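You operate a simulated robot arm through the tools that you are given. There is no shell and no other tool. Be economical: measure what you need, move in short steps, check, and stop when the job is done.

Carry out the task below with a simulated two-armed robot. There is one attempt and no reset: what you move stays moved.

TASK
Take the napkin from the worktop under the window and hang it over the handle of the oven door.

The check looks at the end state, three seconds after you hand in, the way a careful person would. Anything else that was tipped, shoved, dropped, spilled or broken makes it a failure. Flat cloth is picked up by pressing the open fingertips on it (5 to 10 N) and closing them slowly along it; thin cloth reads only 2 to 8 mm in the jaws.

THE ROBOT
Two 7-joint arms with two-finger parallel grippers on one trunk, on a base that drives. Base frame: it is fixed to the floor where the robot stands at the start and does not move with it; the origin is under the middle of the robot, x ahead of it, y to its left, z up. Readings come in m, rad, newtons and seconds.
The left shoulder is at the start at [0.07, 0.134, 1.126], the right one opposite. Payload 1.57 kg a hand.
Tool frame (each hand has its own): the origin (TCP) lies between the finger pads and is the grasp point; the fingertips stand 0.03 m ahead of it; z points along the fingers, y is the line along which they close. The gripper opens to 0.08 m. The fingers are 0.017 m wide and 0.012 m thick; the gripper's body (0.04 by 0.082 m) begins 0.08 m behind the TCP.
Orientation is that of the tool frame in the base frame, as a unit quaternion [x, y, z, w]. With the fingers straight down and closing along the base's y, the tool's x points along the base's -x, its y along +y and its z along -z.

THE INTERFACE
- The arms move only by the tool drive_tool. It takes "left_deltas", "right_deltas" or both (then of equal length, played together; a hand with none holds still); each is a list that holds one entry, the list of rows, each a list of 7 numbers: the turn, a rotation vector about the tool's x, y, z in rad, then the shift along the tool's x, y, z in m, then the opening, from 0 (shut) to 1 (fully open). In form: [[[rx, ry, rz, x, y, z, fingers], ...]]. A call has 1 to 8 rows; each row shifts and turns the commanded pose from where the row before left it, along the tool's axes as they then stand. A row lasts 0.2 s, in which the tool goes at most 0.05 m and 0.15 rad; a call with a longer step from one row to the next is refused whole, and so is a gripper value outside its range. Where a pose cannot be reached the arm comes as near as it can. A force on the tool above 40 N (or 10 N above the force at the start of the call, whichever is more), or a blocked arm, ends the call early, and 0.2 s more pass. Each finger travels about 0.153 m/s and halts on what it meets, pressing with about 27 N; the grip force reading is that of the motor and also rises with nothing between the fingers. The clock runs only during rows and for 0.2 s after the last one: add rows that do not move to give the fingers time. The reply holds the time, the measured pose of the TCP, the force on the tool along the base axes, the opening and the grip force, in the units named above and with some noise, and new pictures: "views" is both (left out), scene, wrist or none (wrist: the cameras of the hands that moved).
- Cameras (640 x 400 px; columns grow to the right, rows downward): "scene" is now at [0.1322, -0.0073, 1.3387]; the picture's right is [-0.08, -1.00, 0.00], its down [-0.70, 0.06, -0.71] and it looks along [0.71, -0.06, -0.70] (base axes); focal length 259 px, centre (320, 200). "left" rides on the left gripper at [0.072, 0.006, -0.122] in its tool frame; the picture's right is [-0.09, 1.00, 0.00], its down [-0.84, -0.08, -0.54] and it looks along [-0.54, -0.05, 0.84] (tool axes); focal length 238 px, centre (320, 200). "right" rides on the right gripper at [0.072, -0.007, -0.122] in its tool frame; the picture's right is [0.09, 1.00, 0.00], its down [-0.84, 0.08, -0.54] and it looks along [-0.54, 0.05, 0.84] (tool axes); focal length 238 px, centre (320, 200). There is no depth. A picture from a camera that has moved, and an enlarged one, comes with that camera's place and axes in the base frame and with its lens.
- lift_body(by): slides the trunk up (or, below 0, down) by that many m; the arms and the scene camera ride with it, the base frame stays. It gives what a move gives, with no picture.
- base_move(legs): drives the robot by 1 to 6 legs, each [ahead, left, turn to the left] in m, m and rad, along the robot's own axes; the way and the turn of a leg run together, so that a leg with both is an arc; at most 1.5 m and 3.142 rad a leg. The arms and the cameras ride along, it lands a little off, and it stops where it bumps. It gives what a move gives, and a new picture of the scene camera.
- turn_head(pan, tilt): turns the head with the scene camera to pan (to the left, within 1.501 rad either way) and tilt (down, from -0.506 to 1.204), counted from straight ahead of the robot. It gives what a move gives, and a new picture of the scene camera.
- close_up(camera, box): a new picture of the part [left, top, right, bottom] of that camera's present view, enlarged. No time passes.
- close_job(): hands the job in; it is judged then, once.

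Work in short steps. Places have to be worked out from the pictures, the camera data and where the tool is seen: move nearer, look again, correct. Check each grasp and each placing, and mend what went wrong. You have 120 turns and 260 pictures in all, those below and enlarged ones among them. Open the grippers and draw the arms clear of the work before you hand the job in, unless the task says otherwise; then end with one line.

The tools are called as a command line: name --argument value ..., lists and objects as JSON in quotes. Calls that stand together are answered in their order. drive_tool: Moves the arms, as the interface text tells. Its arguments: {"type":"object","properties":{"left_deltas":{"type":"array","items":{"type":"array","items":{"type":"array","items":{"type":"number"}}}},"right_deltas":{"type":"array","items":{"type":"array","items":{"type":"array","items":{"type":"number"}}}},"views":{"type":"string","enum":["both","scene","wrist","none"]}},"required":[]} The other tools are called the same way: lift_body (by) slides the trunk up or down; base_move (legs) drives the base; turn_head (pan, tilt) turns the head that bears the scene camera; close_up (camera, box) takes an enlarged picture of a part of a camera's view; close_job () hands the job in.

At the start:

```text
time_s: 0.0
left_eef_pos: [0.4861, 0.2342, 0.9963]
left_ee_rot: [0.0, 1.0, -0.001, 0.0]
left_ft_force: [0.5, 0.0, 0.1]
left_opening: 0.0799
left_grip_force: 0.1
right_eef_pos: [0.3948, -0.2136, 1.0873]
right_ee_rot: [0.0, 1.0, 0.0, 0.0]
right_ft_force: [-0.5, 0.3, -0.1]
right_opening: 0.0801
right_grip_force: 0.0
trunk travel left (down, up): [-0.7, 0.24]
robot x, y, heading: [0.0036, -0.0001, 0.004]
head pan, tilt: [-0.086, 0.78]
```

scene: 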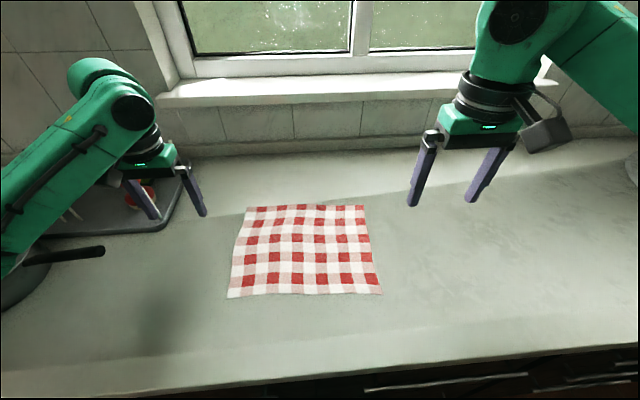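
right: 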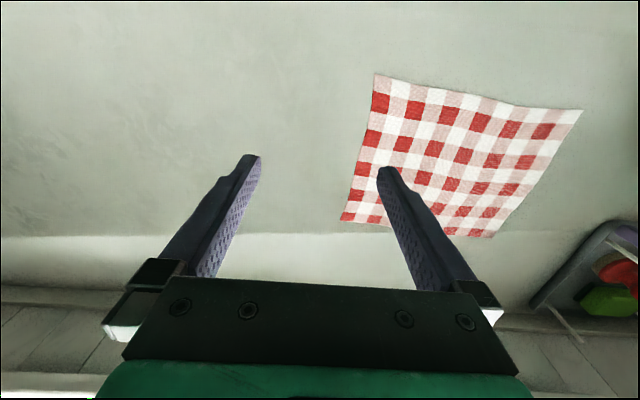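
left: 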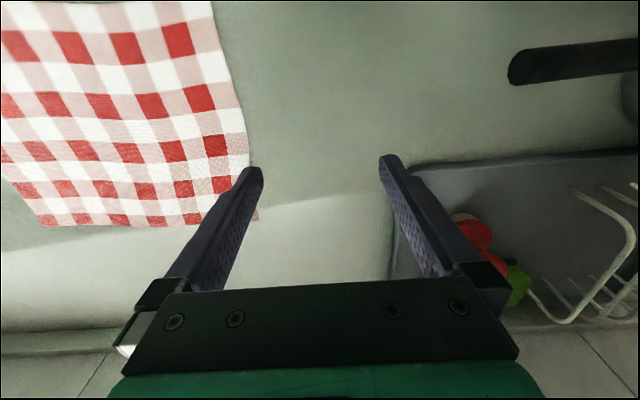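

The napkin lies flat at about x 0.38–0.65, y −0.17–0.16. Next I look around for the oven.

turn_head --pan -1.2 --tilt 0.6

turn_head --pan 1.2 --tilt 0.6

```text
time_s: 1.3
left_eef_pos: [0.485, 0.2345, 0.9977]
left_ee_rot: [-0.001, 1.0, -0.001, -0.001]
left_ft_force: [0.1, 0.7, 0.5]
left_opening: 0.0799
left_grip_force: 0.0
right_eef_pos: [0.3955, -0.2142, 1.0881]
right_ee_rot: [0.0, 1.0, 0.0, 0.0]
right_ft_force: [0.2, 0.7, -0.9]
right_opening: 0.0804
right_grip_force: 0.1
trunk travel left (down, up): [-0.7, 0.24]
robot x, y, heading: [0.0008, -0.0011, 0.001]
head pan, tilt: [-1.201, 0.6]
camera scene: at [0.083, -0.0828, 1.354], right [-0.93, -0.36, 0.0], down [-0.2, 0.53, -0.82], along [0.3, -0.77, -0.57], focal length 259 px, centre (320, 200)
```

scene: 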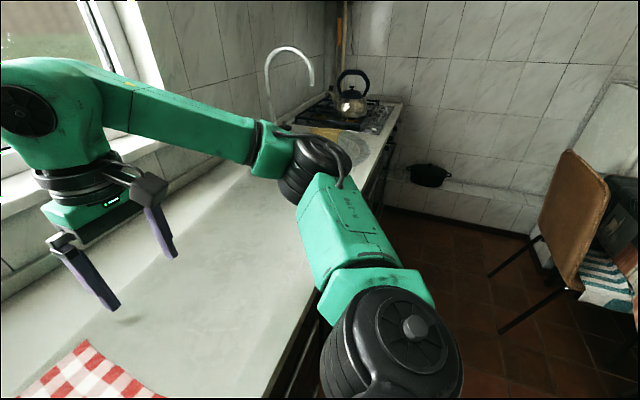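

```text
time_s: 3.5
left_eef_pos: [0.4855, 0.2343, 0.9954]
left_ee_rot: [0.0, 1.0, 0.0, -0.002]
left_ft_force: [1.0, 0.8, 0.0]
left_opening: 0.0801
left_grip_force: 0.0
right_eef_pos: [0.395, -0.2153, 1.0871]
right_ee_rot: [0.001, 1.0, 0.0, 0.0]
right_ft_force: [0.3, -0.4, -0.2]
right_opening: 0.08
right_grip_force: 0.0
trunk travel left (down, up): [-0.7, 0.24]
robot x, y, heading: [0.0007, 0.0004, 0.0]
head pan, tilt: [1.201, 0.6]
camera scene: at [0.083, 0.082, 1.354], right [0.93, -0.36, 0.0], down [-0.2, -0.53, -0.83], along [0.3, 0.77, -0.56], focal length 259 px, centre (320, 200)
```

scene: 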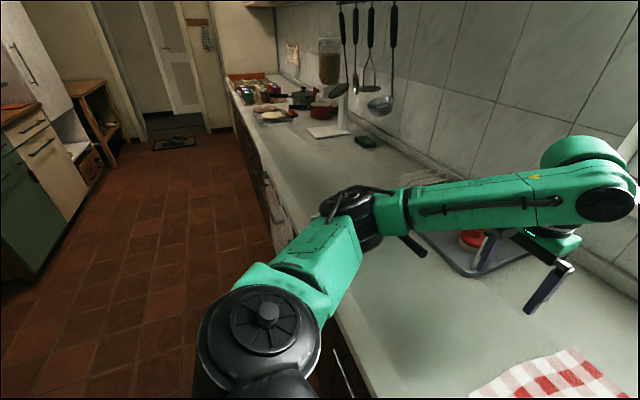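

The hob is far to the right (y ≈ −2), and the oven should be underneath it. First I bring both hands above the near corners of the napkin, half open, and look at it again.

drive_tool --left_deltas '[[[0, 0, 0, 0.0127, -0.019, 0.016, 0.5], [0, 0, 0, 0.0127, -0.019, 0.016, 0.5], [0, 0, 0, 0.0127, -0.019, 0.016, 0.5], [0, 0, 0, 0.0127, -0.019, 0.016, 0.5], [0, 0, 0, 0.0127, -0.019, 0.016, 0.5], [0, 0, 0, 0.0127, -0.019, 0.016, 0.5], [0, 0, 0, 0, 0, 0, 0.5]]]' --right_deltas '[[[0, 0, 0, 0, 0.0174, 0.031, 0.5], [0, 0, 0, 0, 0.0174, 0.031, 0.5], [0, 0, 0, 0, 0.0174, 0.031, 0.5], [0, 0, 0, 0, 0.0174, 0.031, 0.5], [0, 0, 0, 0, 0.0174, 0.031, 0.5], [0, 0, 0, 0, 0.0174, 0.031, 0.5], [0, 0, 0, 0, 0, 0, 0.5]]]' --views "wrist"

turn_head --pan 0 --tilt 0.9

```text
time_s: 5.1
left_eef_pos: [0.4072, 0.1201, 0.9015]
left_ee_rot: [0.0, 1.0, -0.001, -0.001]
left_ft_force: [0.4, -0.6, -0.2]
left_opening: 0.0398
left_grip_force: 0.1
right_eef_pos: [0.3947, -0.1106, 0.9005]
right_ee_rot: [-0.001, 1.0, 0.0, 0.0]
right_ft_force: [0.3, -0.4, 0.1]
right_opening: 0.04
right_grip_force: 0.1
trunk travel left (down, up): [-0.7, 0.24]
robot x, y, heading: [-0.0011, -0.0005, 0.004]
head pan, tilt: [1.201, 0.6]
camera right: at [0.3228, -0.1172, 1.0223], right [-0.09, 1.0, 0.0], down [0.84, 0.08, 0.54], along [0.54, 0.05, -0.84], focal length 238 px, centre (320, 200)
camera left: at [0.3351, 0.1255, 1.0244], right [0.09, 1.0, 0.0], down [0.84, -0.08, 0.54], along [0.54, -0.05, -0.84], focal length 238 px, centre (320, 200)
```

right: 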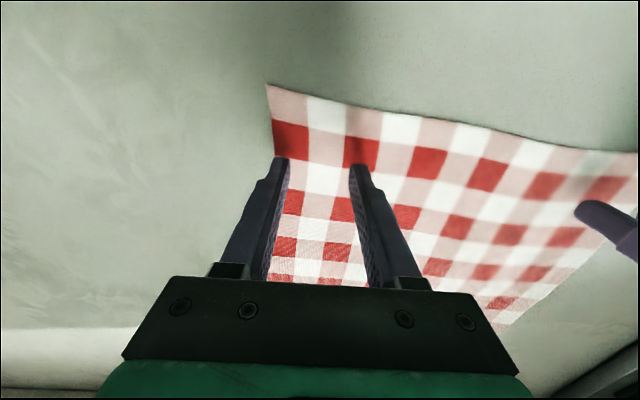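
left: 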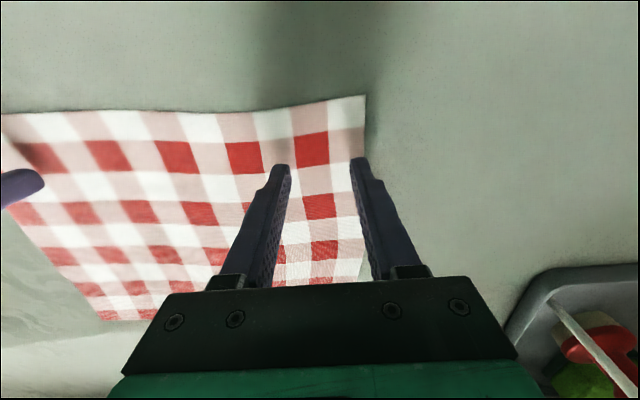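

```text
time_s: 6.5
left_eef_pos: [0.4083, 0.1194, 0.9019]
left_ee_rot: [0.0, 1.0, -0.001, 0.0]
left_ft_force: [-0.1, 0.2, 0.8]
left_opening: 0.0397
left_grip_force: 0.1
right_eef_pos: [0.3959, -0.1117, 0.9013]
right_ee_rot: [0.0, 1.0, 0.0, 0.0]
right_ft_force: [0.8, 0.2, 0.8]
right_opening: 0.0402
right_grip_force: 0.2
trunk travel left (down, up): [-0.7, 0.24]
robot x, y, heading: [0.0012, 0.0009, 0.0]
head pan, tilt: [0.0, 0.901]
camera scene: at [0.1264, -0.0003, 1.3292], right [0.0, -1.0, 0.0], down [-0.78, 0.0, -0.62], along [0.62, 0.0, -0.78], focal length 259 px, centre (320, 200)
```

scene: 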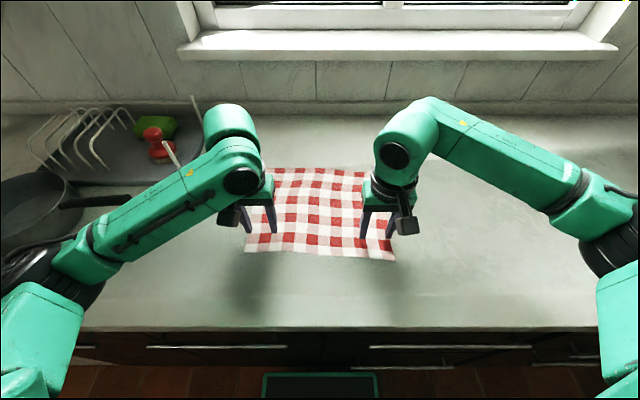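

The near edge lies at x ≈ 0.374 on the left and 0.357 on the right. I shift both hands toward it, about 16 mm inside, and come down close above the cloth.

drive_tool --left_deltas '[[[0, 0, 0, 0.018, 0, 0.0, 0.5], [0, 0, 0, 0, 0, 0.025, 0.5], [0, 0, 0, 0, 0, 0.02, 0.5], [0, 0, 0, 0, 0, 0.008, 0.5], [0, 0, 0, 0, 0, 0, 0.5]]]' --right_deltas '[[[0, 0, 0, 0.021, 0, 0.0, 0.5], [0, 0, 0, 0, 0, 0.025, 0.5], [0, 0, 0, 0, 0, 0.02, 0.5], [0, 0, 0, 0, 0, 0.008, 0.5], [0, 0, 0, 0, 0, 0, 0.5]]]' --views "wrist"

```text
time_s: 7.1
left_eef_pos: [0.3905, 0.1206, 0.8911]
left_ee_rot: [0.0, 1.0, -0.002, 0.01]
left_ft_force: [-4.5, 0.6, 18.7]
left_opening: 0.0398
left_grip_force: 0.0
right_eef_pos: [0.3748, -0.1102, 0.8926]
right_ee_rot: [0.0, 1.0, 0.003, 0.007]
right_ft_force: [-2.6, -0.7, 17.9]
right_opening: 0.0403
right_grip_force: 0.3
trunk travel left (down, up): [-0.7, 0.24]
robot x, y, heading: [-0.0029, -0.0006, -0.005]
head pan, tilt: [0.0, 0.901]
stopped in row 2 (right hand): the force on the tool passed its limit (the readings are from after the stop); the commanded pose is now the measured one
camera right: at [0.3002, -0.117, 1.012], right [-0.09, 1.0, 0.01], down [0.83, 0.07, 0.55], along [0.55, 0.05, -0.83], focal length 238 px, centre (320, 200)
camera left: at [0.316, 0.1267, 1.0129], right [0.09, 1.0, 0.0], down [0.83, -0.07, 0.56], along [0.56, -0.05, -0.83], focal length 238 px, centre (320, 200)
```

right: 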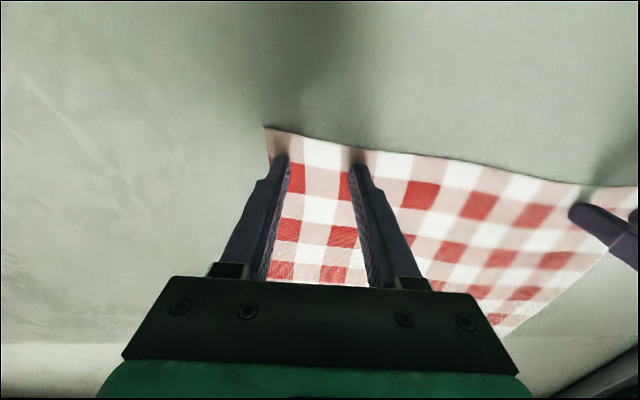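
left: 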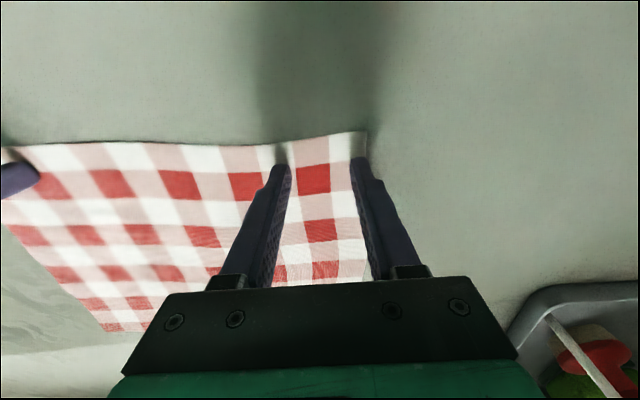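

Both hands touch already at TCP z ≈ 0.892, so the top is really near z 0.86. The outer fingers sit right at the side edges, so I lift slightly and move both hands 8 mm inward.

drive_tool --left_deltas '[[[0, 0, 0, 0, 0, -0.008, 0.5], [0, 0, 0, 0.004, -0.009, 0, 0.5], [0, 0, 0, 0, 0, 0, 0.5]]]' --right_deltas '[[[0, 0, 0, 0, 0, -0.008, 0.5], [0, 0, 0, 0.002, 0.009, 0, 0.5], [0, 0, 0, 0, 0, 0, 0.5]]]' --views "none"

drive_tool --left_deltas '[[[0, 0, 0, 0, 0, 0.004, 0.5], [0, 0, 0, 0, 0, 0.002, 0.5], [0, 0, 0, 0, 0, 0, 0.5]]]' --right_deltas '[[[0, 0, 0, 0, 0, 0.004, 0.5], [0, 0, 0, 0, 0, 0.002, 0.5], [0, 0, 0, 0, 0, 0, 0.5]]]' --views "wrist"

```text
time_s: 7.9
left_eef_pos: [0.3897, 0.1127, 0.8947]
left_ee_rot: [-0.001, 1.0, -0.002, 0.007]
left_ft_force: [-0.2, 0.8, 0.1]
left_opening: 0.0401
left_grip_force: 0.1
right_eef_pos: [0.3759, -0.1015, 0.8961]
right_ee_rot: [0.001, 1.0, 0.002, 0.003]
right_ft_force: [-0.7, 0.3, -0.2]
right_opening: 0.0401
right_grip_force: 0.1
trunk travel left (down, up): [-0.7, 0.24]
robot x, y, heading: [0.0002, 0.0018, -0.004]
head pan, tilt: [0.0, 0.901]
```

```text
time_s: 8.7
left_eef_pos: [0.3888, 0.1116, 0.891]
left_ee_rot: [-0.001, 1.0, -0.002, 0.009]
left_ft_force: [2.8, 0.8, 12.4]
left_opening: 0.04
left_grip_force: 0.0
right_eef_pos: [0.3751, -0.1004, 0.8916]
right_ee_rot: [0.001, 1.0, 0.003, 0.006]
right_ft_force: [2.1, -0.2, 12.9]
right_opening: 0.0401
right_grip_force: 0.0
trunk travel left (down, up): [-0.7, 0.24]
robot x, y, heading: [0.005, -0.0043, 0.001]
head pan, tilt: [0.0, 0.901]
camera right: at [0.3007, -0.1084, 1.012], right [-0.09, 1.0, 0.01], down [0.83, 0.07, 0.55], along [0.55, 0.05, -0.83], focal length 238 px, centre (320, 200)
camera left: at [0.3143, 0.1176, 1.0132], right [0.09, 1.0, 0.0], down [0.83, -0.07, 0.56], along [0.55, -0.05, -0.83], focal length 238 px, centre (320, 200)
```

right: 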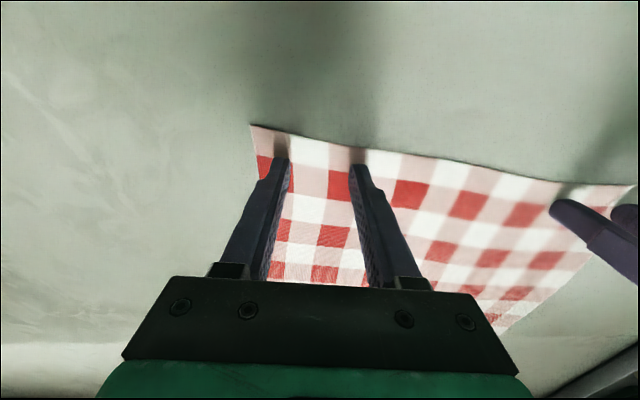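
left: 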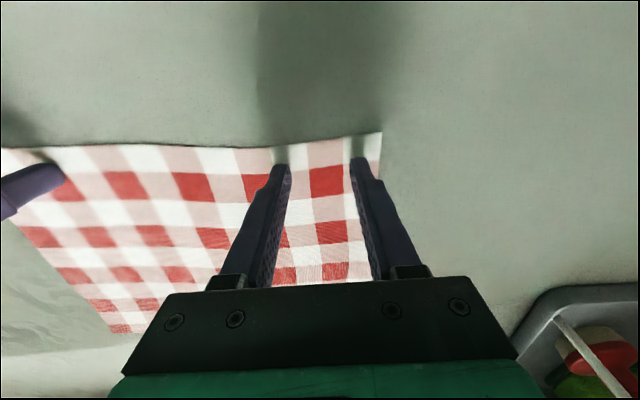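

Both hands press at about 12.5 N. I ease off by about 1 mm and close slowly.

drive_tool --left_deltas '[[[0, 0, 0, 0, 0, -0.001, 0.5], [0, 0, 0, 0, 0, 0, 0.42], [0, 0, 0, 0, 0, 0, 0.34], [0, 0, 0, 0, 0, 0, 0.26], [0, 0, 0, 0, 0, 0, 0.18], [0, 0, 0, 0, 0, 0, 0.1], [0, 0, 0, 0, 0, 0, 0.02], [0, 0, 0, 0, 0, 0, 0]]]' --right_deltas '[[[0, 0, 0, 0, 0, -0.001, 0.5], [0, 0, 0, 0, 0, 0, 0.42], [0, 0, 0, 0, 0, 0, 0.34], [0, 0, 0, 0, 0, 0, 0.26], [0, 0, 0, 0, 0, 0, 0.18], [0, 0, 0, 0, 0, 0, 0.1], [0, 0, 0, 0, 0, 0, 0.02], [0, 0, 0, 0, 0, 0, 0]]]' --views "wrist"

```text
time_s: 10.5
left_eef_pos: [0.3885, 0.1108, 0.8916]
left_ee_rot: [0.0, 1.0, -0.004, 0.008]
left_ft_force: [-0.5, -3.3, 9.2]
left_opening: 0.0021
left_grip_force: 24.2
right_eef_pos: [0.3746, -0.1008, 0.8917]
right_ee_rot: [0.002, 1.0, 0.003, 0.006]
right_ft_force: [-0.2, 4.1, 5.0]
right_opening: 0.0017
right_grip_force: 23.7
trunk travel left (down, up): [-0.7, 0.24]
robot x, y, heading: [-0.0033, -0.0016, -0.005]
head pan, tilt: [0.0, 0.901]
camera right: at [0.3004, -0.108, 1.0123], right [-0.09, 1.0, 0.0], down [0.83, 0.07, 0.55], along [0.55, 0.05, -0.83], focal length 238 px, centre (320, 200)
camera left: at [0.3141, 0.1174, 1.0134], right [0.09, 1.0, 0.0], down [0.83, -0.07, 0.56], along [0.55, -0.05, -0.83], focal length 238 px, centre (320, 200)
```

right: 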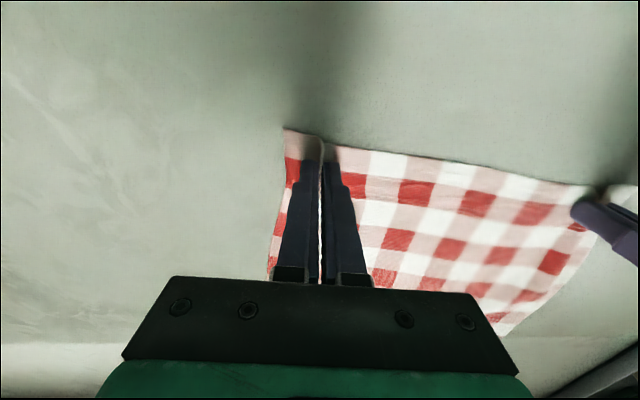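
left: 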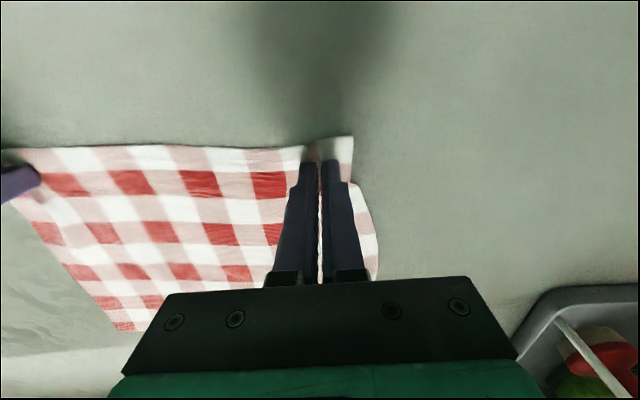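

Both grippers hold a fold. I lift together, drawing gently back toward the robot.

drive_tool --left_deltas '[[[0, 0, 0, 0, 0, -0.02, 0], [0, 0, 0, 0, 0, -0.03, 0], [0, 0, 0, 0, 0, -0.04, 0], [0, 0, 0, 0, 0, -0.04, 0], [0, 0, 0, 0, 0, -0.04, 0], [0, 0, 0, 0, 0, -0.04, 0], [0, 0, 0, 0, 0, -0.04, 0], [0, 0, 0, 0, 0, -0.03, 0]]]' --right_deltas '[[[0, 0, 0, 0, 0, -0.02, 0], [0, 0, 0, 0, 0, -0.03, 0], [0, 0, 0, 0, 0, -0.04, 0], [0, 0, 0, 0, 0, -0.04, 0], [0, 0, 0, 0, 0, -0.04, 0], [0, 0, 0, 0, 0, -0.04, 0], [0, 0, 0, 0, 0, -0.04, 0], [0, 0, 0, 0, 0, -0.03, 0]]]' --views "both"

```text
time_s: 12.3
left_eef_pos: [0.3851, 0.1103, 1.1717]
left_ee_rot: [-0.001, 1.0, -0.001, 0.007]
left_ft_force: [-0.5, -9.8, 0.5]
left_opening: 0.0016
left_grip_force: 23.3
right_eef_pos: [0.3679, -0.1042, 1.1724]
right_ee_rot: [0.001, 1.0, 0.002, 0.005]
right_ft_force: [0.8, 10.7, 0.5]
right_opening: 0.0017
right_grip_force: 23.3
trunk travel left (down, up): [-0.7, 0.24]
robot x, y, heading: [-0.0022, 0.0003, 0.001]
head pan, tilt: [0.0, 0.901]
camera scene: at [0.1245, -0.0005, 1.3293], right [0.0, -1.0, 0.0], down [-0.78, 0.0, -0.62], along [0.62, 0.0, -0.78], focal length 259 px, centre (320, 200)
camera right: at [0.2954, -0.1111, 1.2932], right [-0.09, 1.0, 0.01], down [0.83, 0.07, 0.55], along [0.55, 0.05, -0.83], focal length 238 px, centre (320, 200)
camera left: at [0.3102, 0.1178, 1.2939], right [0.09, 1.0, 0.0], down [0.83, -0.07, 0.55], along [0.55, -0.05, -0.83], focal length 238 px, centre (320, 200)
```

scene: 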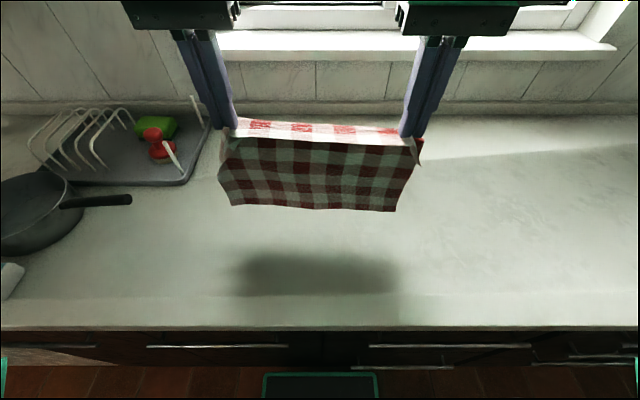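
right: 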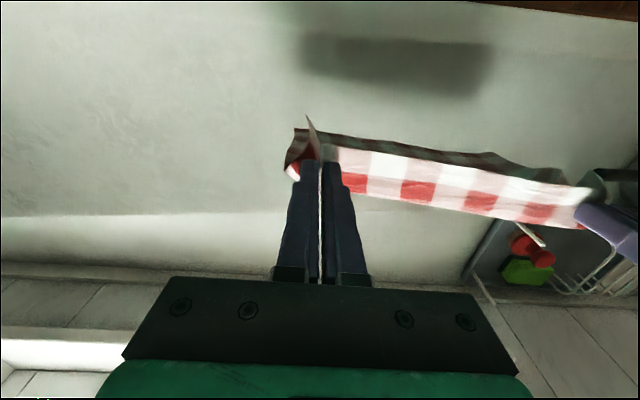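
left: 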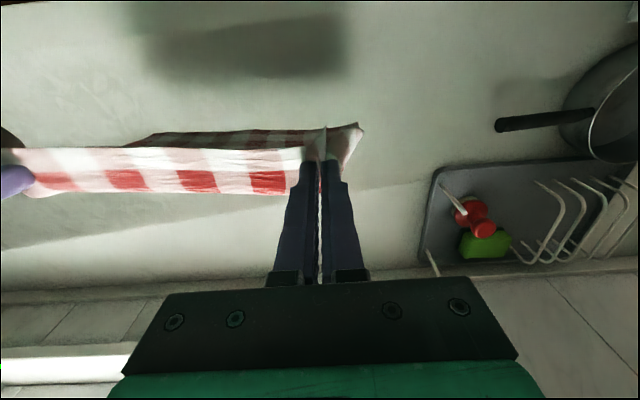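

The napkin is held and hangs free. I ease the tension a little, then back the robot away from the counter before driving.

drive_tool --left_deltas '[[[0, 0, 0, 0, -0.002, -0.02, 0], [0, 0, 0, 0, 0, -0.02, 0]]]' --right_deltas '[[[0, 0, 0, 0, 0.002, -0.02, 0], [0, 0, 0, 0, 0, -0.02, 0]]]' --views "none"

turn_head --pan -1.5 --tilt 0.5

base_move --legs '[[-0.3, 0, 0]]'

```text
time_s: 12.9
left_eef_pos: [0.3834, 0.1107, 1.2115]
left_ee_rot: [-0.001, 1.0, -0.001, 0.008]
left_ft_force: [-0.8, -5.5, -0.1]
left_opening: 0.0019
left_grip_force: 23.4
right_eef_pos: [0.3689, -0.1012, 1.213]
right_ee_rot: [0.0, 1.0, 0.002, 0.005]
right_ft_force: [0.4, 4.9, -0.6]
right_opening: 0.0017
right_grip_force: 23.4
trunk travel left (down, up): [-0.7, 0.24]
robot x, y, heading: [0.0002, 0.0005, 0.0]
head pan, tilt: [0.0, 0.901]
```

```text
time_s: 14.5
left_eef_pos: [0.3859, 0.1106, 1.2106]
left_ee_rot: [-0.001, 1.0, -0.002, 0.008]
left_ft_force: [0.0, -4.0, -0.1]
left_opening: 0.0019
left_grip_force: 22.9
right_eef_pos: [0.3709, -0.1022, 1.2119]
right_ee_rot: [0.001, 1.0, 0.002, 0.005]
right_ft_force: [1.0, 3.8, 0.4]
right_opening: 0.0017
right_grip_force: 23.6
trunk travel left (down, up): [-0.7, 0.24]
robot x, y, heading: [0.0005, 0.0005, 0.001]
head pan, tilt: [-1.499, 0.499]
camera scene: at [0.0576, -0.0912, 1.3631], right [-1.0, -0.07, 0.0], down [-0.03, 0.48, -0.88], along [0.06, -0.88, -0.48], focal length 259 px, centre (320, 200)
```

scene: 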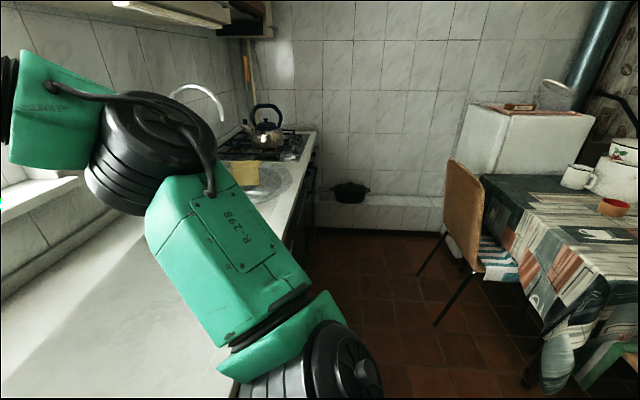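

```text
time_s: 16.6
left_eef_pos: [0.0917, 0.1104, 1.2111]
left_ee_rot: [-0.002, 1.0, -0.001, 0.006]
left_ft_force: [-0.6, -4.3, -0.6]
left_opening: 0.0018
left_grip_force: 23.7
right_eef_pos: [0.0773, -0.1014, 1.2107]
right_ee_rot: [0.0, 1.0, 0.003, 0.003]
right_ft_force: [0.7, 6.2, 0.3]
right_opening: 0.0017
right_grip_force: 23.0
trunk travel left (down, up): [-0.7, 0.24]
robot x, y, heading: [-0.2911, -0.0039, 0.004]
head pan, tilt: [-1.499, 0.499]
camera scene: at [-0.2354, -0.0913, 1.363], right [-1.0, -0.07, 0.0], down [-0.04, 0.48, -0.88], along [0.06, -0.88, -0.48], focal length 259 px, centre (320, 200)
```

scene: 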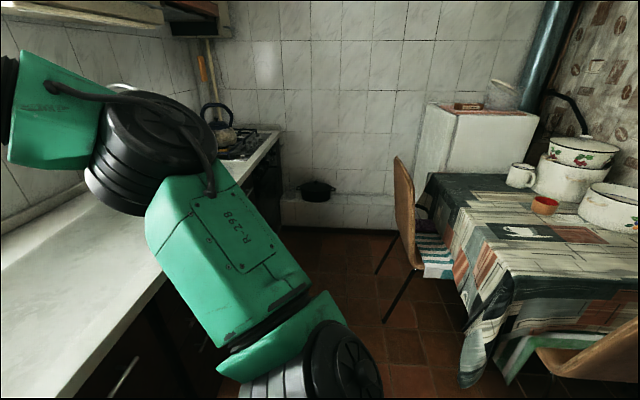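

The corridor lies between the counter front (x ≈ 0.24) and the chair (x ≈ −0.54). I slide right to about y −0.75 and look at the oven from there.

base_move --legs '[[0.08, -0.75, 0]]'

turn_head --pan -1.1 --tilt 0.8

```text
time_s: 20.6
left_eef_pos: [0.1738, -0.6409, 1.2099]
left_ee_rot: [-0.005, 1.0, -0.003, 0.006]
left_ft_force: [0.0, -5.0, 0.1]
left_opening: 0.0019
left_grip_force: 23.7
right_eef_pos: [0.1607, -0.8516, 1.2121]
right_ee_rot: [-0.004, 1.0, 0.003, 0.004]
right_ft_force: [0.4, 4.0, -0.1]
right_opening: 0.0015
right_grip_force: 23.3
trunk travel left (down, up): [-0.7, 0.24]
robot x, y, heading: [-0.2073, -0.7527, 0.015]
head pan, tilt: [-1.499, 0.499]
camera scene: at [-0.1524, -0.844, 1.3631], right [-1.0, -0.08, 0.0], down [-0.04, 0.48, -0.88], along [0.07, -0.88, -0.48], focal length 259 px, centre (320, 200)
```

scene: 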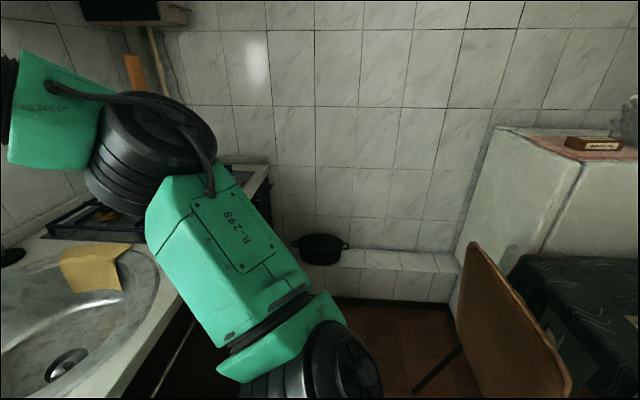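

```text
time_s: 21.5
left_eef_pos: [0.1741, -0.6404, 1.2114]
left_ee_rot: [-0.006, 1.0, -0.001, 0.007]
left_ft_force: [-0.2, -3.8, -0.6]
left_opening: 0.0016
left_grip_force: 23.6
right_eef_pos: [0.1617, -0.8523, 1.2112]
right_ee_rot: [-0.004, 1.0, 0.002, 0.004]
right_ft_force: [0.8, 4.1, 0.3]
right_opening: 0.0015
right_grip_force: 22.9
trunk travel left (down, up): [-0.7, 0.24]
robot x, y, heading: [-0.2106, -0.7552, 0.005]
head pan, tilt: [-1.1, 0.799]
camera scene: at [-0.1224, -0.8256, 1.3372], right [-0.89, -0.46, 0.0], down [-0.33, 0.64, -0.7], along [0.32, -0.62, -0.72], focal length 259 px, centre (320, 200)
```

scene: 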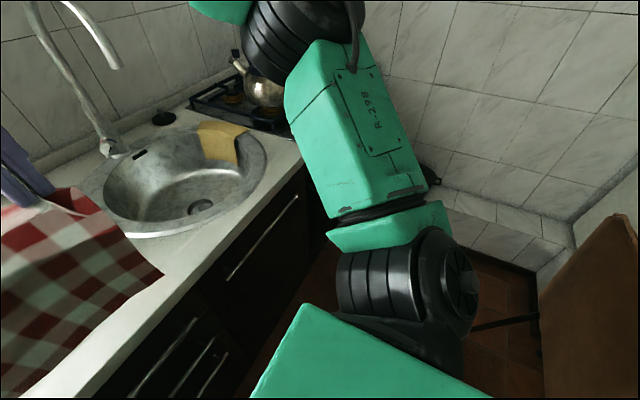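

The oven is hidden behind my elbow; the sink cabinet's bar handle is left of it. I move further right to y ≈ −1.3 and look more directly.

base_move --legs '[[0.02, -0.5, 0]]'

turn_head --pan -0.5 --tilt 0.9

```text
time_s: 24.4
left_eef_pos: [0.1983, -1.1334, 1.211]
left_ee_rot: [-0.005, 1.0, -0.003, 0.008]
left_ft_force: [-0.9, -4.4, -1.0]
left_opening: 0.0022
left_grip_force: 23.5
right_eef_pos: [0.186, -1.3453, 1.2122]
right_ee_rot: [-0.003, 1.0, 0.002, 0.004]
right_ft_force: [0.1, 4.3, -0.2]
right_opening: 0.0019
right_grip_force: 23.7
trunk travel left (down, up): [-0.7, 0.24]
robot x, y, heading: [-0.1868, -1.2482, 0.01]
head pan, tilt: [-1.1, 0.799]
camera scene: at [-0.098, -1.3187, 1.3372], right [-0.89, -0.46, 0.0], down [-0.33, 0.64, -0.7], along [0.32, -0.62, -0.72], focal length 259 px, centre (320, 200)
```

scene: 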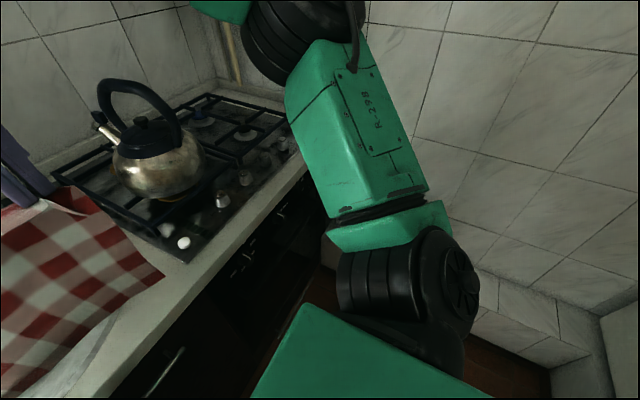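

```text
time_s: 25.4
left_eef_pos: [0.1976, -1.1354, 1.21]
left_ee_rot: [-0.005, 1.0, -0.002, 0.006]
left_ft_force: [-0.6, -4.3, -0.8]
left_opening: 0.0017
left_grip_force: 24.1
right_eef_pos: [0.1854, -1.3465, 1.2113]
right_ee_rot: [-0.004, 1.0, 0.002, 0.005]
right_ft_force: [-0.1, 5.3, -0.3]
right_opening: 0.0018
right_grip_force: 23.1
trunk travel left (down, up): [-0.7, 0.24]
robot x, y, heading: [-0.1856, -1.2468, 0.007]
head pan, tilt: [-0.499, 0.901]
camera scene: at [-0.0687, -1.2835, 1.3292], right [-0.47, -0.88, 0.0], down [-0.69, 0.37, -0.62], along [0.55, -0.29, -0.78], focal length 259 px, centre (320, 200)
```

scene: 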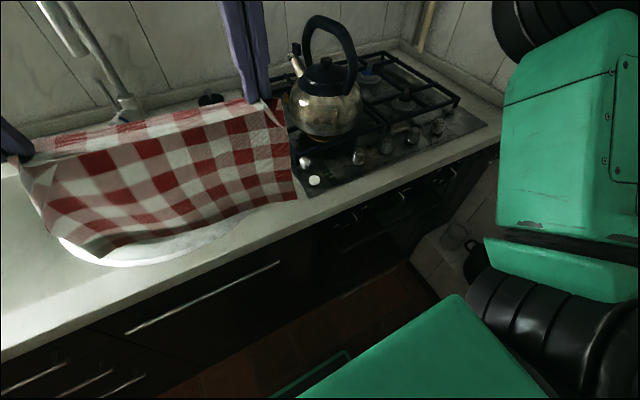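

close_up --camera "scene" --box '[280, 140, 500, 280]'

```text
2.86 times, centred on (390, 210) of scene
camera zoom: at [-0.0687, -1.2835, 1.3292], right [-0.47, -0.88, 0.0], down [-0.69, 0.37, -0.62], along [0.55, -0.29, -0.78], focal length 740 px, centre (120, 171)
```

zoom: 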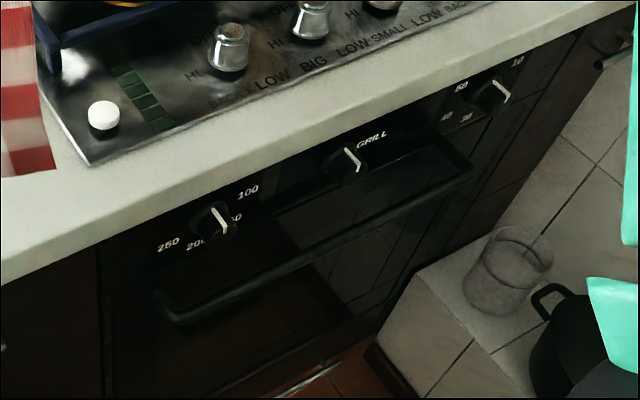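

Now it's clear: the black bar is the oven door handle, roughly y −1.49 to −1.91, z ≈ 0.65, near the counter-edge plane, with knobs above it. I move a bit further right and look steeply down at the gap between bar and door.

base_move --legs '[[-0.02, -0.22, 0]]'

turn_head --pan -0.6 --tilt 1.1

```text
time_s: 27.1
left_eef_pos: [0.1798, -1.3561, 1.2111]
left_ee_rot: [-0.006, 1.0, -0.003, 0.007]
left_ft_force: [-0.3, -4.5, 0.0]
left_opening: 0.0018
left_grip_force: 23.6
right_eef_pos: [0.1672, -1.5687, 1.2117]
right_ee_rot: [-0.003, 1.0, 0.002, 0.005]
right_ft_force: [-0.1, 5.0, 0.1]
right_opening: 0.0017
right_grip_force: 23.5
trunk travel left (down, up): [-0.7, 0.24]
robot x, y, heading: [-0.2055, -1.4697, 0.008]
head pan, tilt: [-0.499, 0.901]
camera scene: at [-0.0863, -1.5047, 1.3292], right [-0.47, -0.88, 0.0], down [-0.69, 0.37, -0.62], along [0.55, -0.29, -0.78], focal length 259 px, centre (320, 200)
```

scene: 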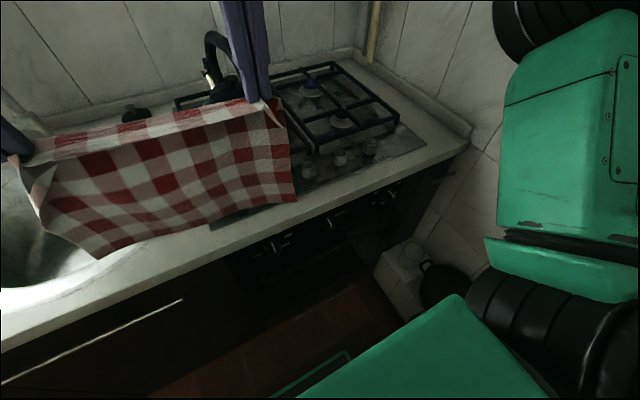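

```text
time_s: 27.9
left_eef_pos: [0.1803, -1.3568, 1.2098]
left_ee_rot: [-0.005, 1.0, -0.002, 0.007]
left_ft_force: [0.0, -4.6, -0.5]
left_opening: 0.0018
left_grip_force: 22.9
right_eef_pos: [0.1672, -1.5706, 1.2116]
right_ee_rot: [-0.003, 1.0, 0.003, 0.004]
right_ft_force: [0.1, 4.9, 0.6]
right_opening: 0.0019
right_grip_force: 23.8
trunk travel left (down, up): [-0.7, 0.24]
robot x, y, heading: [-0.2001, -1.4725, 0.01]
head pan, tilt: [-0.6, 1.1]
camera scene: at [-0.1007, -1.5067, 1.3154], right [-0.56, -0.83, 0.0], down [-0.74, 0.5, -0.45], along [0.38, -0.25, -0.89], focal length 259 px, centre (320, 200)
```

scene: 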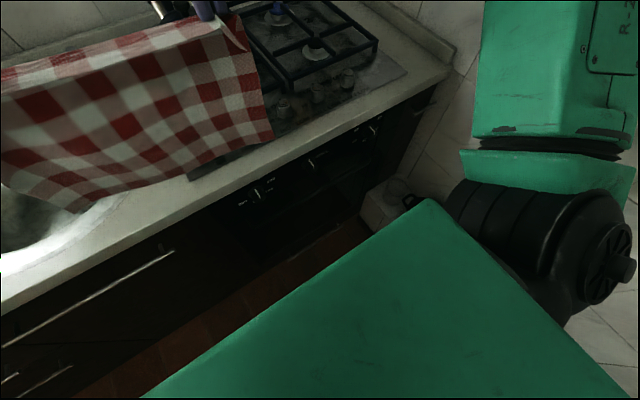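

close_up --camera "scene" --box '[220, 110, 420, 235]'

```text
3.20 times, centred on (320, 172) of scene
camera zoom: at [-0.1007, -1.5067, 1.3154], right [-0.56, -0.83, 0.0], down [-0.74, 0.5, -0.45], along [0.38, -0.25, -0.89], focal length 829 px, centre (320, 288)
```

zoom: 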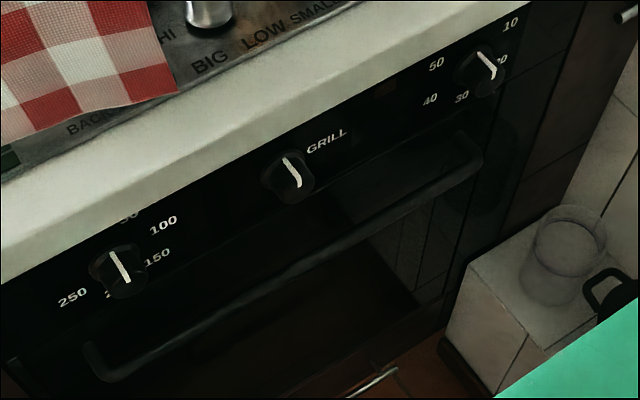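

The bar is at about x 0.22, z 0.635, with only about 3 cm of gap behind it, just below the counter overhang. Held by its edge, the napkin would hang badly lopsided. I'll go back, lay it flat and re-pinch it about 9–10 cm from the far edge: the short flap can then go behind the bar and the long one in front.

base_move --legs '[[0, 1.47, 0]]'

turn_head --pan 0 --tilt 0.8

```text
time_s: 35.2
left_eef_pos: [0.1559, 0.1229, 1.2096]
left_ee_rot: [-0.012, 1.0, -0.002, 0.007]
left_ft_force: [0.2, -4.7, -0.8]
left_opening: 0.002
left_grip_force: 23.6
right_eef_pos: [0.1462, -0.0879, 1.2117]
right_ee_rot: [-0.01, 1.0, 0.003, 0.005]
right_ft_force: [-0.3, 3.9, 0.1]
right_opening: 0.002
right_grip_force: 23.6
trunk travel left (down, up): [-0.7, 0.24]
robot x, y, heading: [-0.2227, 0.0034, 0.021]
head pan, tilt: [-0.6, 1.1]
camera scene: at [-0.1229, -0.029, 1.3154], right [-0.55, -0.84, 0.0], down [-0.75, 0.49, -0.45], along [0.38, -0.25, -0.89], focal length 259 px, centre (320, 200)
```

scene: 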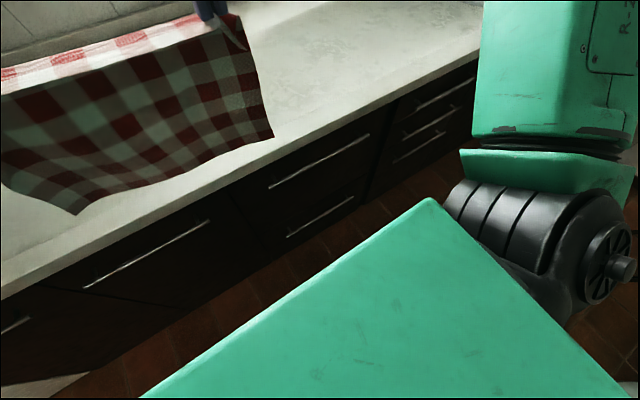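

```text
time_s: 36.2
left_eef_pos: [0.1545, 0.1236, 1.2112]
left_ee_rot: [-0.011, 1.0, -0.003, 0.008]
left_ft_force: [-0.8, -4.0, 0.3]
left_opening: 0.0019
left_grip_force: 23.8
right_eef_pos: [0.1459, -0.089, 1.2112]
right_ee_rot: [-0.011, 1.0, 0.002, 0.004]
right_ft_force: [-0.3, 3.7, 1.0]
right_opening: 0.0017
right_grip_force: 23.9
trunk travel left (down, up): [-0.7, 0.24]
robot x, y, heading: [-0.229, 0.0017, 0.02]
head pan, tilt: [0.0, 0.799]
camera scene: at [-0.0952, 0.0074, 1.3371], right [0.02, -1.0, 0.0], down [-0.72, -0.02, -0.7], along [0.7, 0.02, -0.72], focal length 259 px, centre (320, 200)
```

scene: 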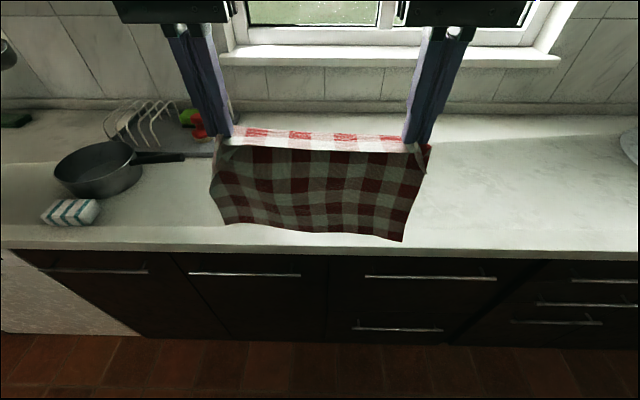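

I approach the clear stretch of counter, a little further right to keep clear of the pan and rack.

base_move --legs '[[0.2, -0.12, -0.02]]'

drive_tool --left_deltas '[[[0, 0, 0, -0.03, 0, 0, 0], [0, 0, 0, -0.035, 0, 0, 0], [0, 0, 0, -0.035, 0, 0, 0], [0, 0, 0, -0.03, 0, 0, 0], [0, 0, 0, -0.02, 0, 0, 0], [0, 0, 0, 0, 0, 0, 0]]]' --right_deltas '[[[0, 0, 0, -0.03, 0, 0, 0], [0, 0, 0, -0.035, 0, 0, 0], [0, 0, 0, -0.035, 0, 0, 0], [0, 0, 0, -0.03, 0, 0, 0], [0, 0, 0, -0.02, 0, 0, 0], [0, 0, 0, 0, 0, 0, 0]]]' --views "scene"

```text
time_s: 37.9
left_eef_pos: [0.3578, -0.003, 1.2112]
left_ee_rot: [0.0, 1.0, -0.002, 0.007]
left_ft_force: [-0.4, -5.0, 0.3]
left_opening: 0.0022
left_grip_force: 23.9
right_eef_pos: [0.3419, -0.2145, 1.2127]
right_ee_rot: [0.002, 1.0, 0.002, 0.005]
right_ft_force: [0.3, 4.2, 0.8]
right_opening: 0.0016
right_grip_force: 23.4
trunk travel left (down, up): [-0.7, 0.24]
robot x, y, heading: [-0.0229, -0.1115, 0.0]
head pan, tilt: [0.0, 0.799]
camera scene: at [0.1026, -0.1125, 1.3373], right [0.0, -1.0, 0.0], down [-0.72, 0.0, -0.7], along [0.7, 0.0, -0.72], focal length 259 px, centre (320, 200)
```

scene: 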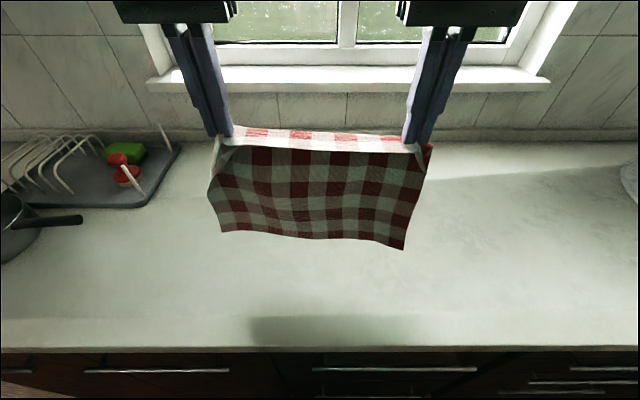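

```text
time_s: 39.3
left_eef_pos: [0.4948, -0.0044, 1.212]
left_ee_rot: [0.001, 1.0, -0.003, 0.008]
left_ft_force: [-0.8, -4.3, -0.4]
left_opening: 0.0019
left_grip_force: 23.6
left hand out of reach, approached as far as the arm can: row 5
right_eef_pos: [0.4822, -0.214, 1.2129]
right_ee_rot: [0.001, 1.0, 0.002, 0.007]
right_ft_force: [-0.3, 3.1, -0.4]
right_opening: 0.0015
right_grip_force: 23.7
right hand out of reach, approached as far as the arm can: row 5
trunk travel left (down, up): [-0.7, 0.24]
robot x, y, heading: [-0.0268, -0.1116, -0.007]
head pan, tilt: [0.0, 0.799]
camera scene: at [0.1028, -0.1126, 1.3373], right [0.0, -1.0, 0.0], down [-0.72, 0.0, -0.7], along [0.7, 0.0, -0.72], focal length 259 px, centre (320, 200)
```

scene: 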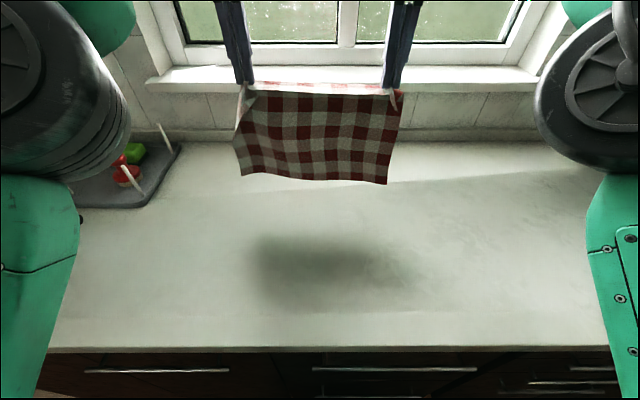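

Reach ends near x 0.49. I lower until the hem is about to touch.

drive_tool --left_deltas '[[[0, 0, 0, 0, 0, 0.025, 0], [0, 0, 0, 0, 0, 0.025, 0], [0, 0, 0, 0, 0, 0.02, 0], [0, 0, 0, 0, 0, 0, 0]]]' --right_deltas '[[[0, 0, 0, 0, 0, 0.025, 0], [0, 0, 0, 0, 0, 0.025, 0], [0, 0, 0, 0, 0, 0.02, 0], [0, 0, 0, 0, 0, 0, 0]]]' --views "scene"

```text
time_s: 40.3
left_eef_pos: [0.4977, -0.0016, 1.1413]
left_ee_rot: [0.0, 1.0, -0.002, 0.007]
left_ft_force: [-0.1, -4.5, 0.5]
left_opening: 0.0018
left_grip_force: 23.4
right_eef_pos: [0.4807, -0.2146, 1.1402]
right_ee_rot: [0.002, 1.0, 0.002, 0.005]
right_ft_force: [-0.1, 4.4, -0.7]
right_opening: 0.0019
right_grip_force: 23.5
trunk travel left (down, up): [-0.7, 0.24]
robot x, y, heading: [-0.0233, -0.1122, -0.002]
head pan, tilt: [0.0, 0.799]
camera scene: at [0.1032, -0.1132, 1.3372], right [0.0, -1.0, 0.0], down [-0.72, 0.0, -0.7], along [0.7, 0.0, -0.72], focal length 259 px, centre (320, 200)
```

scene: 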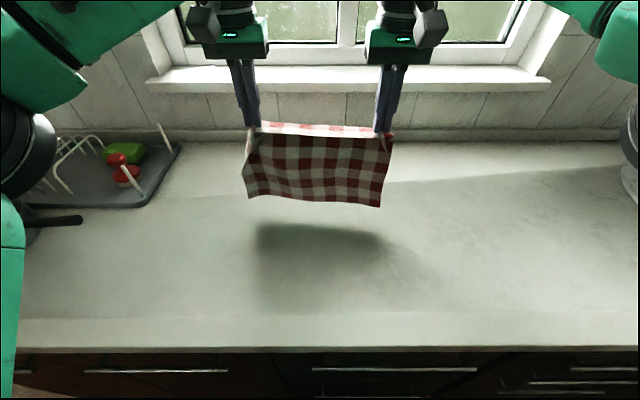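

drive_tool --left_deltas '[[[0, 0, 0, 0, 0, 0.025, 0], [0, 0, 0, 0, 0, 0.025, 0], [0, 0, 0, 0.0235, 0, 0.0017, 0], [0, 0, 0, 0.0231, 0, 0.005, 0], [0, 0, 0, 0.0223, 0, 0.0082, 0], [0, 0, 0, 0.0211, 0, 0.0113, 0], [0, 0, 0, 0.0196, 0, 0.0142, 0], [0, 0, 0, 0.0177, 0, 0.0168, 0]]]' --right_deltas '[[[0, 0, 0, 0, 0, 0.025, 0], [0, 0, 0, 0, 0, 0.025, 0], [0, 0, 0, 0.0235, 0, 0.0017, 0], [0, 0, 0, 0.0231, 0, 0.005, 0], [0, 0, 0, 0.0223, 0, 0.0082, 0], [0, 0, 0, 0.0211, 0, 0.0113, 0], [0, 0, 0, 0.0196, 0, 0.0142, 0], [0, 0, 0, 0.0177, 0, 0.0168, 0]]]' --views "scene"

```text
time_s: 42.1
left_eef_pos: [0.372, -0.0025, 1.0346]
left_ee_rot: [0.001, 1.0, -0.002, 0.007]
left_ft_force: [-1.5, -4.2, -0.4]
left_opening: 0.0019
left_grip_force: 24.3
right_eef_pos: [0.3561, -0.215, 1.0356]
right_ee_rot: [0.003, 1.0, 0.003, 0.005]
right_ft_force: [-0.1, 3.6, -0.5]
right_opening: 0.0018
right_grip_force: 23.5
trunk travel left (down, up): [-0.7, 0.24]
robot x, y, heading: [-0.028, -0.113, 0.001]
head pan, tilt: [0.0, 0.799]
camera scene: at [0.1035, -0.1134, 1.3372], right [0.0, -1.0, 0.0], down [-0.72, 0.0, -0.7], along [0.7, 0.0, -0.72], focal length 259 px, centre (320, 200)
```

scene: 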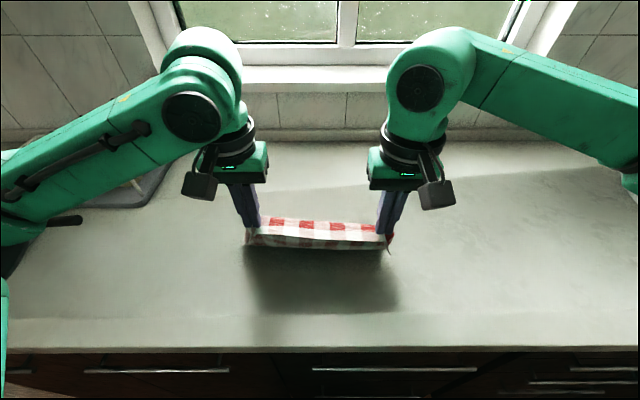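

The sheet trails forward behind the hands, as wanted. I complete the lay-down arc.

drive_tool --left_deltas '[[[0, 0, 0, 0.0155, 0, 0.0192, 0], [0, 0, 0, 0.0131, 0, 0.0212, 0], [0, 0, 0, 0.0104, 0, 0.0229, 0], [0, 0, 0, 0.0076, 0, 0.0242, 0], [0, 0, 0, 0.0046, 0, 0.025, 0], [0, 0, 0, 0.0015, 0, 0.0224, 0], [0, 0, 0, 0, 0, 0, 0]]]' --right_deltas '[[[0, 0, 0, 0.0155, 0, 0.0192, 0], [0, 0, 0, 0.0131, 0, 0.0212, 0], [0, 0, 0, 0.0104, 0, 0.0229, 0], [0, 0, 0, 0.0076, 0, 0.0242, 0], [0, 0, 0, 0.0046, 0, 0.025, 0], [0, 0, 0, 0.0015, 0, 0.0224, 0], [0, 0, 0, 0, 0, 0, 0]]]' --views "both"

```text
time_s: 43.7
left_eef_pos: [0.322, -0.0039, 0.8964]
left_ee_rot: [0.001, 1.0, -0.002, 0.007]
left_ft_force: [0.5, -2.2, 0.5]
left_opening: 0.0021
left_grip_force: 23.6
right_eef_pos: [0.304, -0.2127, 0.8968]
right_ee_rot: [0.002, 1.0, 0.003, 0.005]
right_ft_force: [0.4, 2.0, 1.5]
right_opening: 0.0017
right_grip_force: 23.5
trunk travel left (down, up): [-0.7, 0.24]
robot x, y, heading: [-0.0261, -0.1118, -0.005]
head pan, tilt: [0.0, 0.799]
camera scene: at [0.1037, -0.1134, 1.3372], right [0.0, -1.0, 0.0], down [-0.72, 0.0, -0.7], along [0.7, 0.0, -0.72], focal length 259 px, centre (320, 200)
camera right: at [0.2299, -0.22, 1.0179], right [-0.09, 1.0, 0.0], down [0.83, 0.07, 0.55], along [0.55, 0.05, -0.83], focal length 238 px, centre (320, 200)
camera left: at [0.2474, 0.003, 1.0193], right [0.09, 1.0, 0.0], down [0.83, -0.08, 0.55], along [0.55, -0.05, -0.83], focal length 238 px, centre (320, 200)
```

scene: 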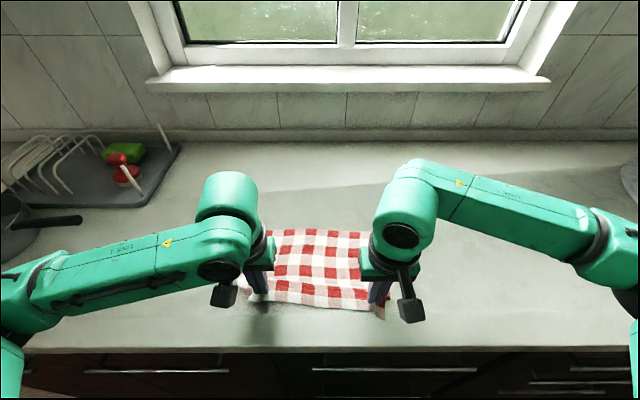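
right: 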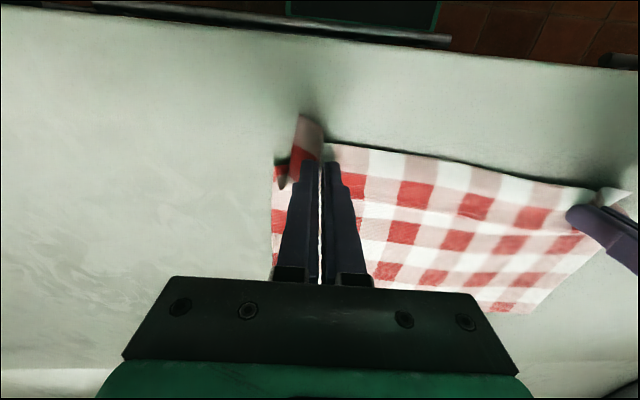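
left: 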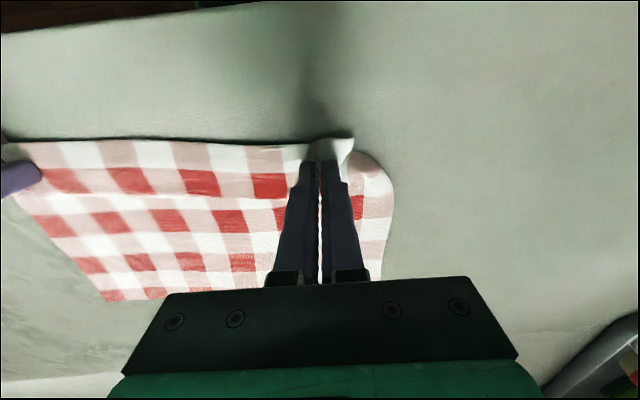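

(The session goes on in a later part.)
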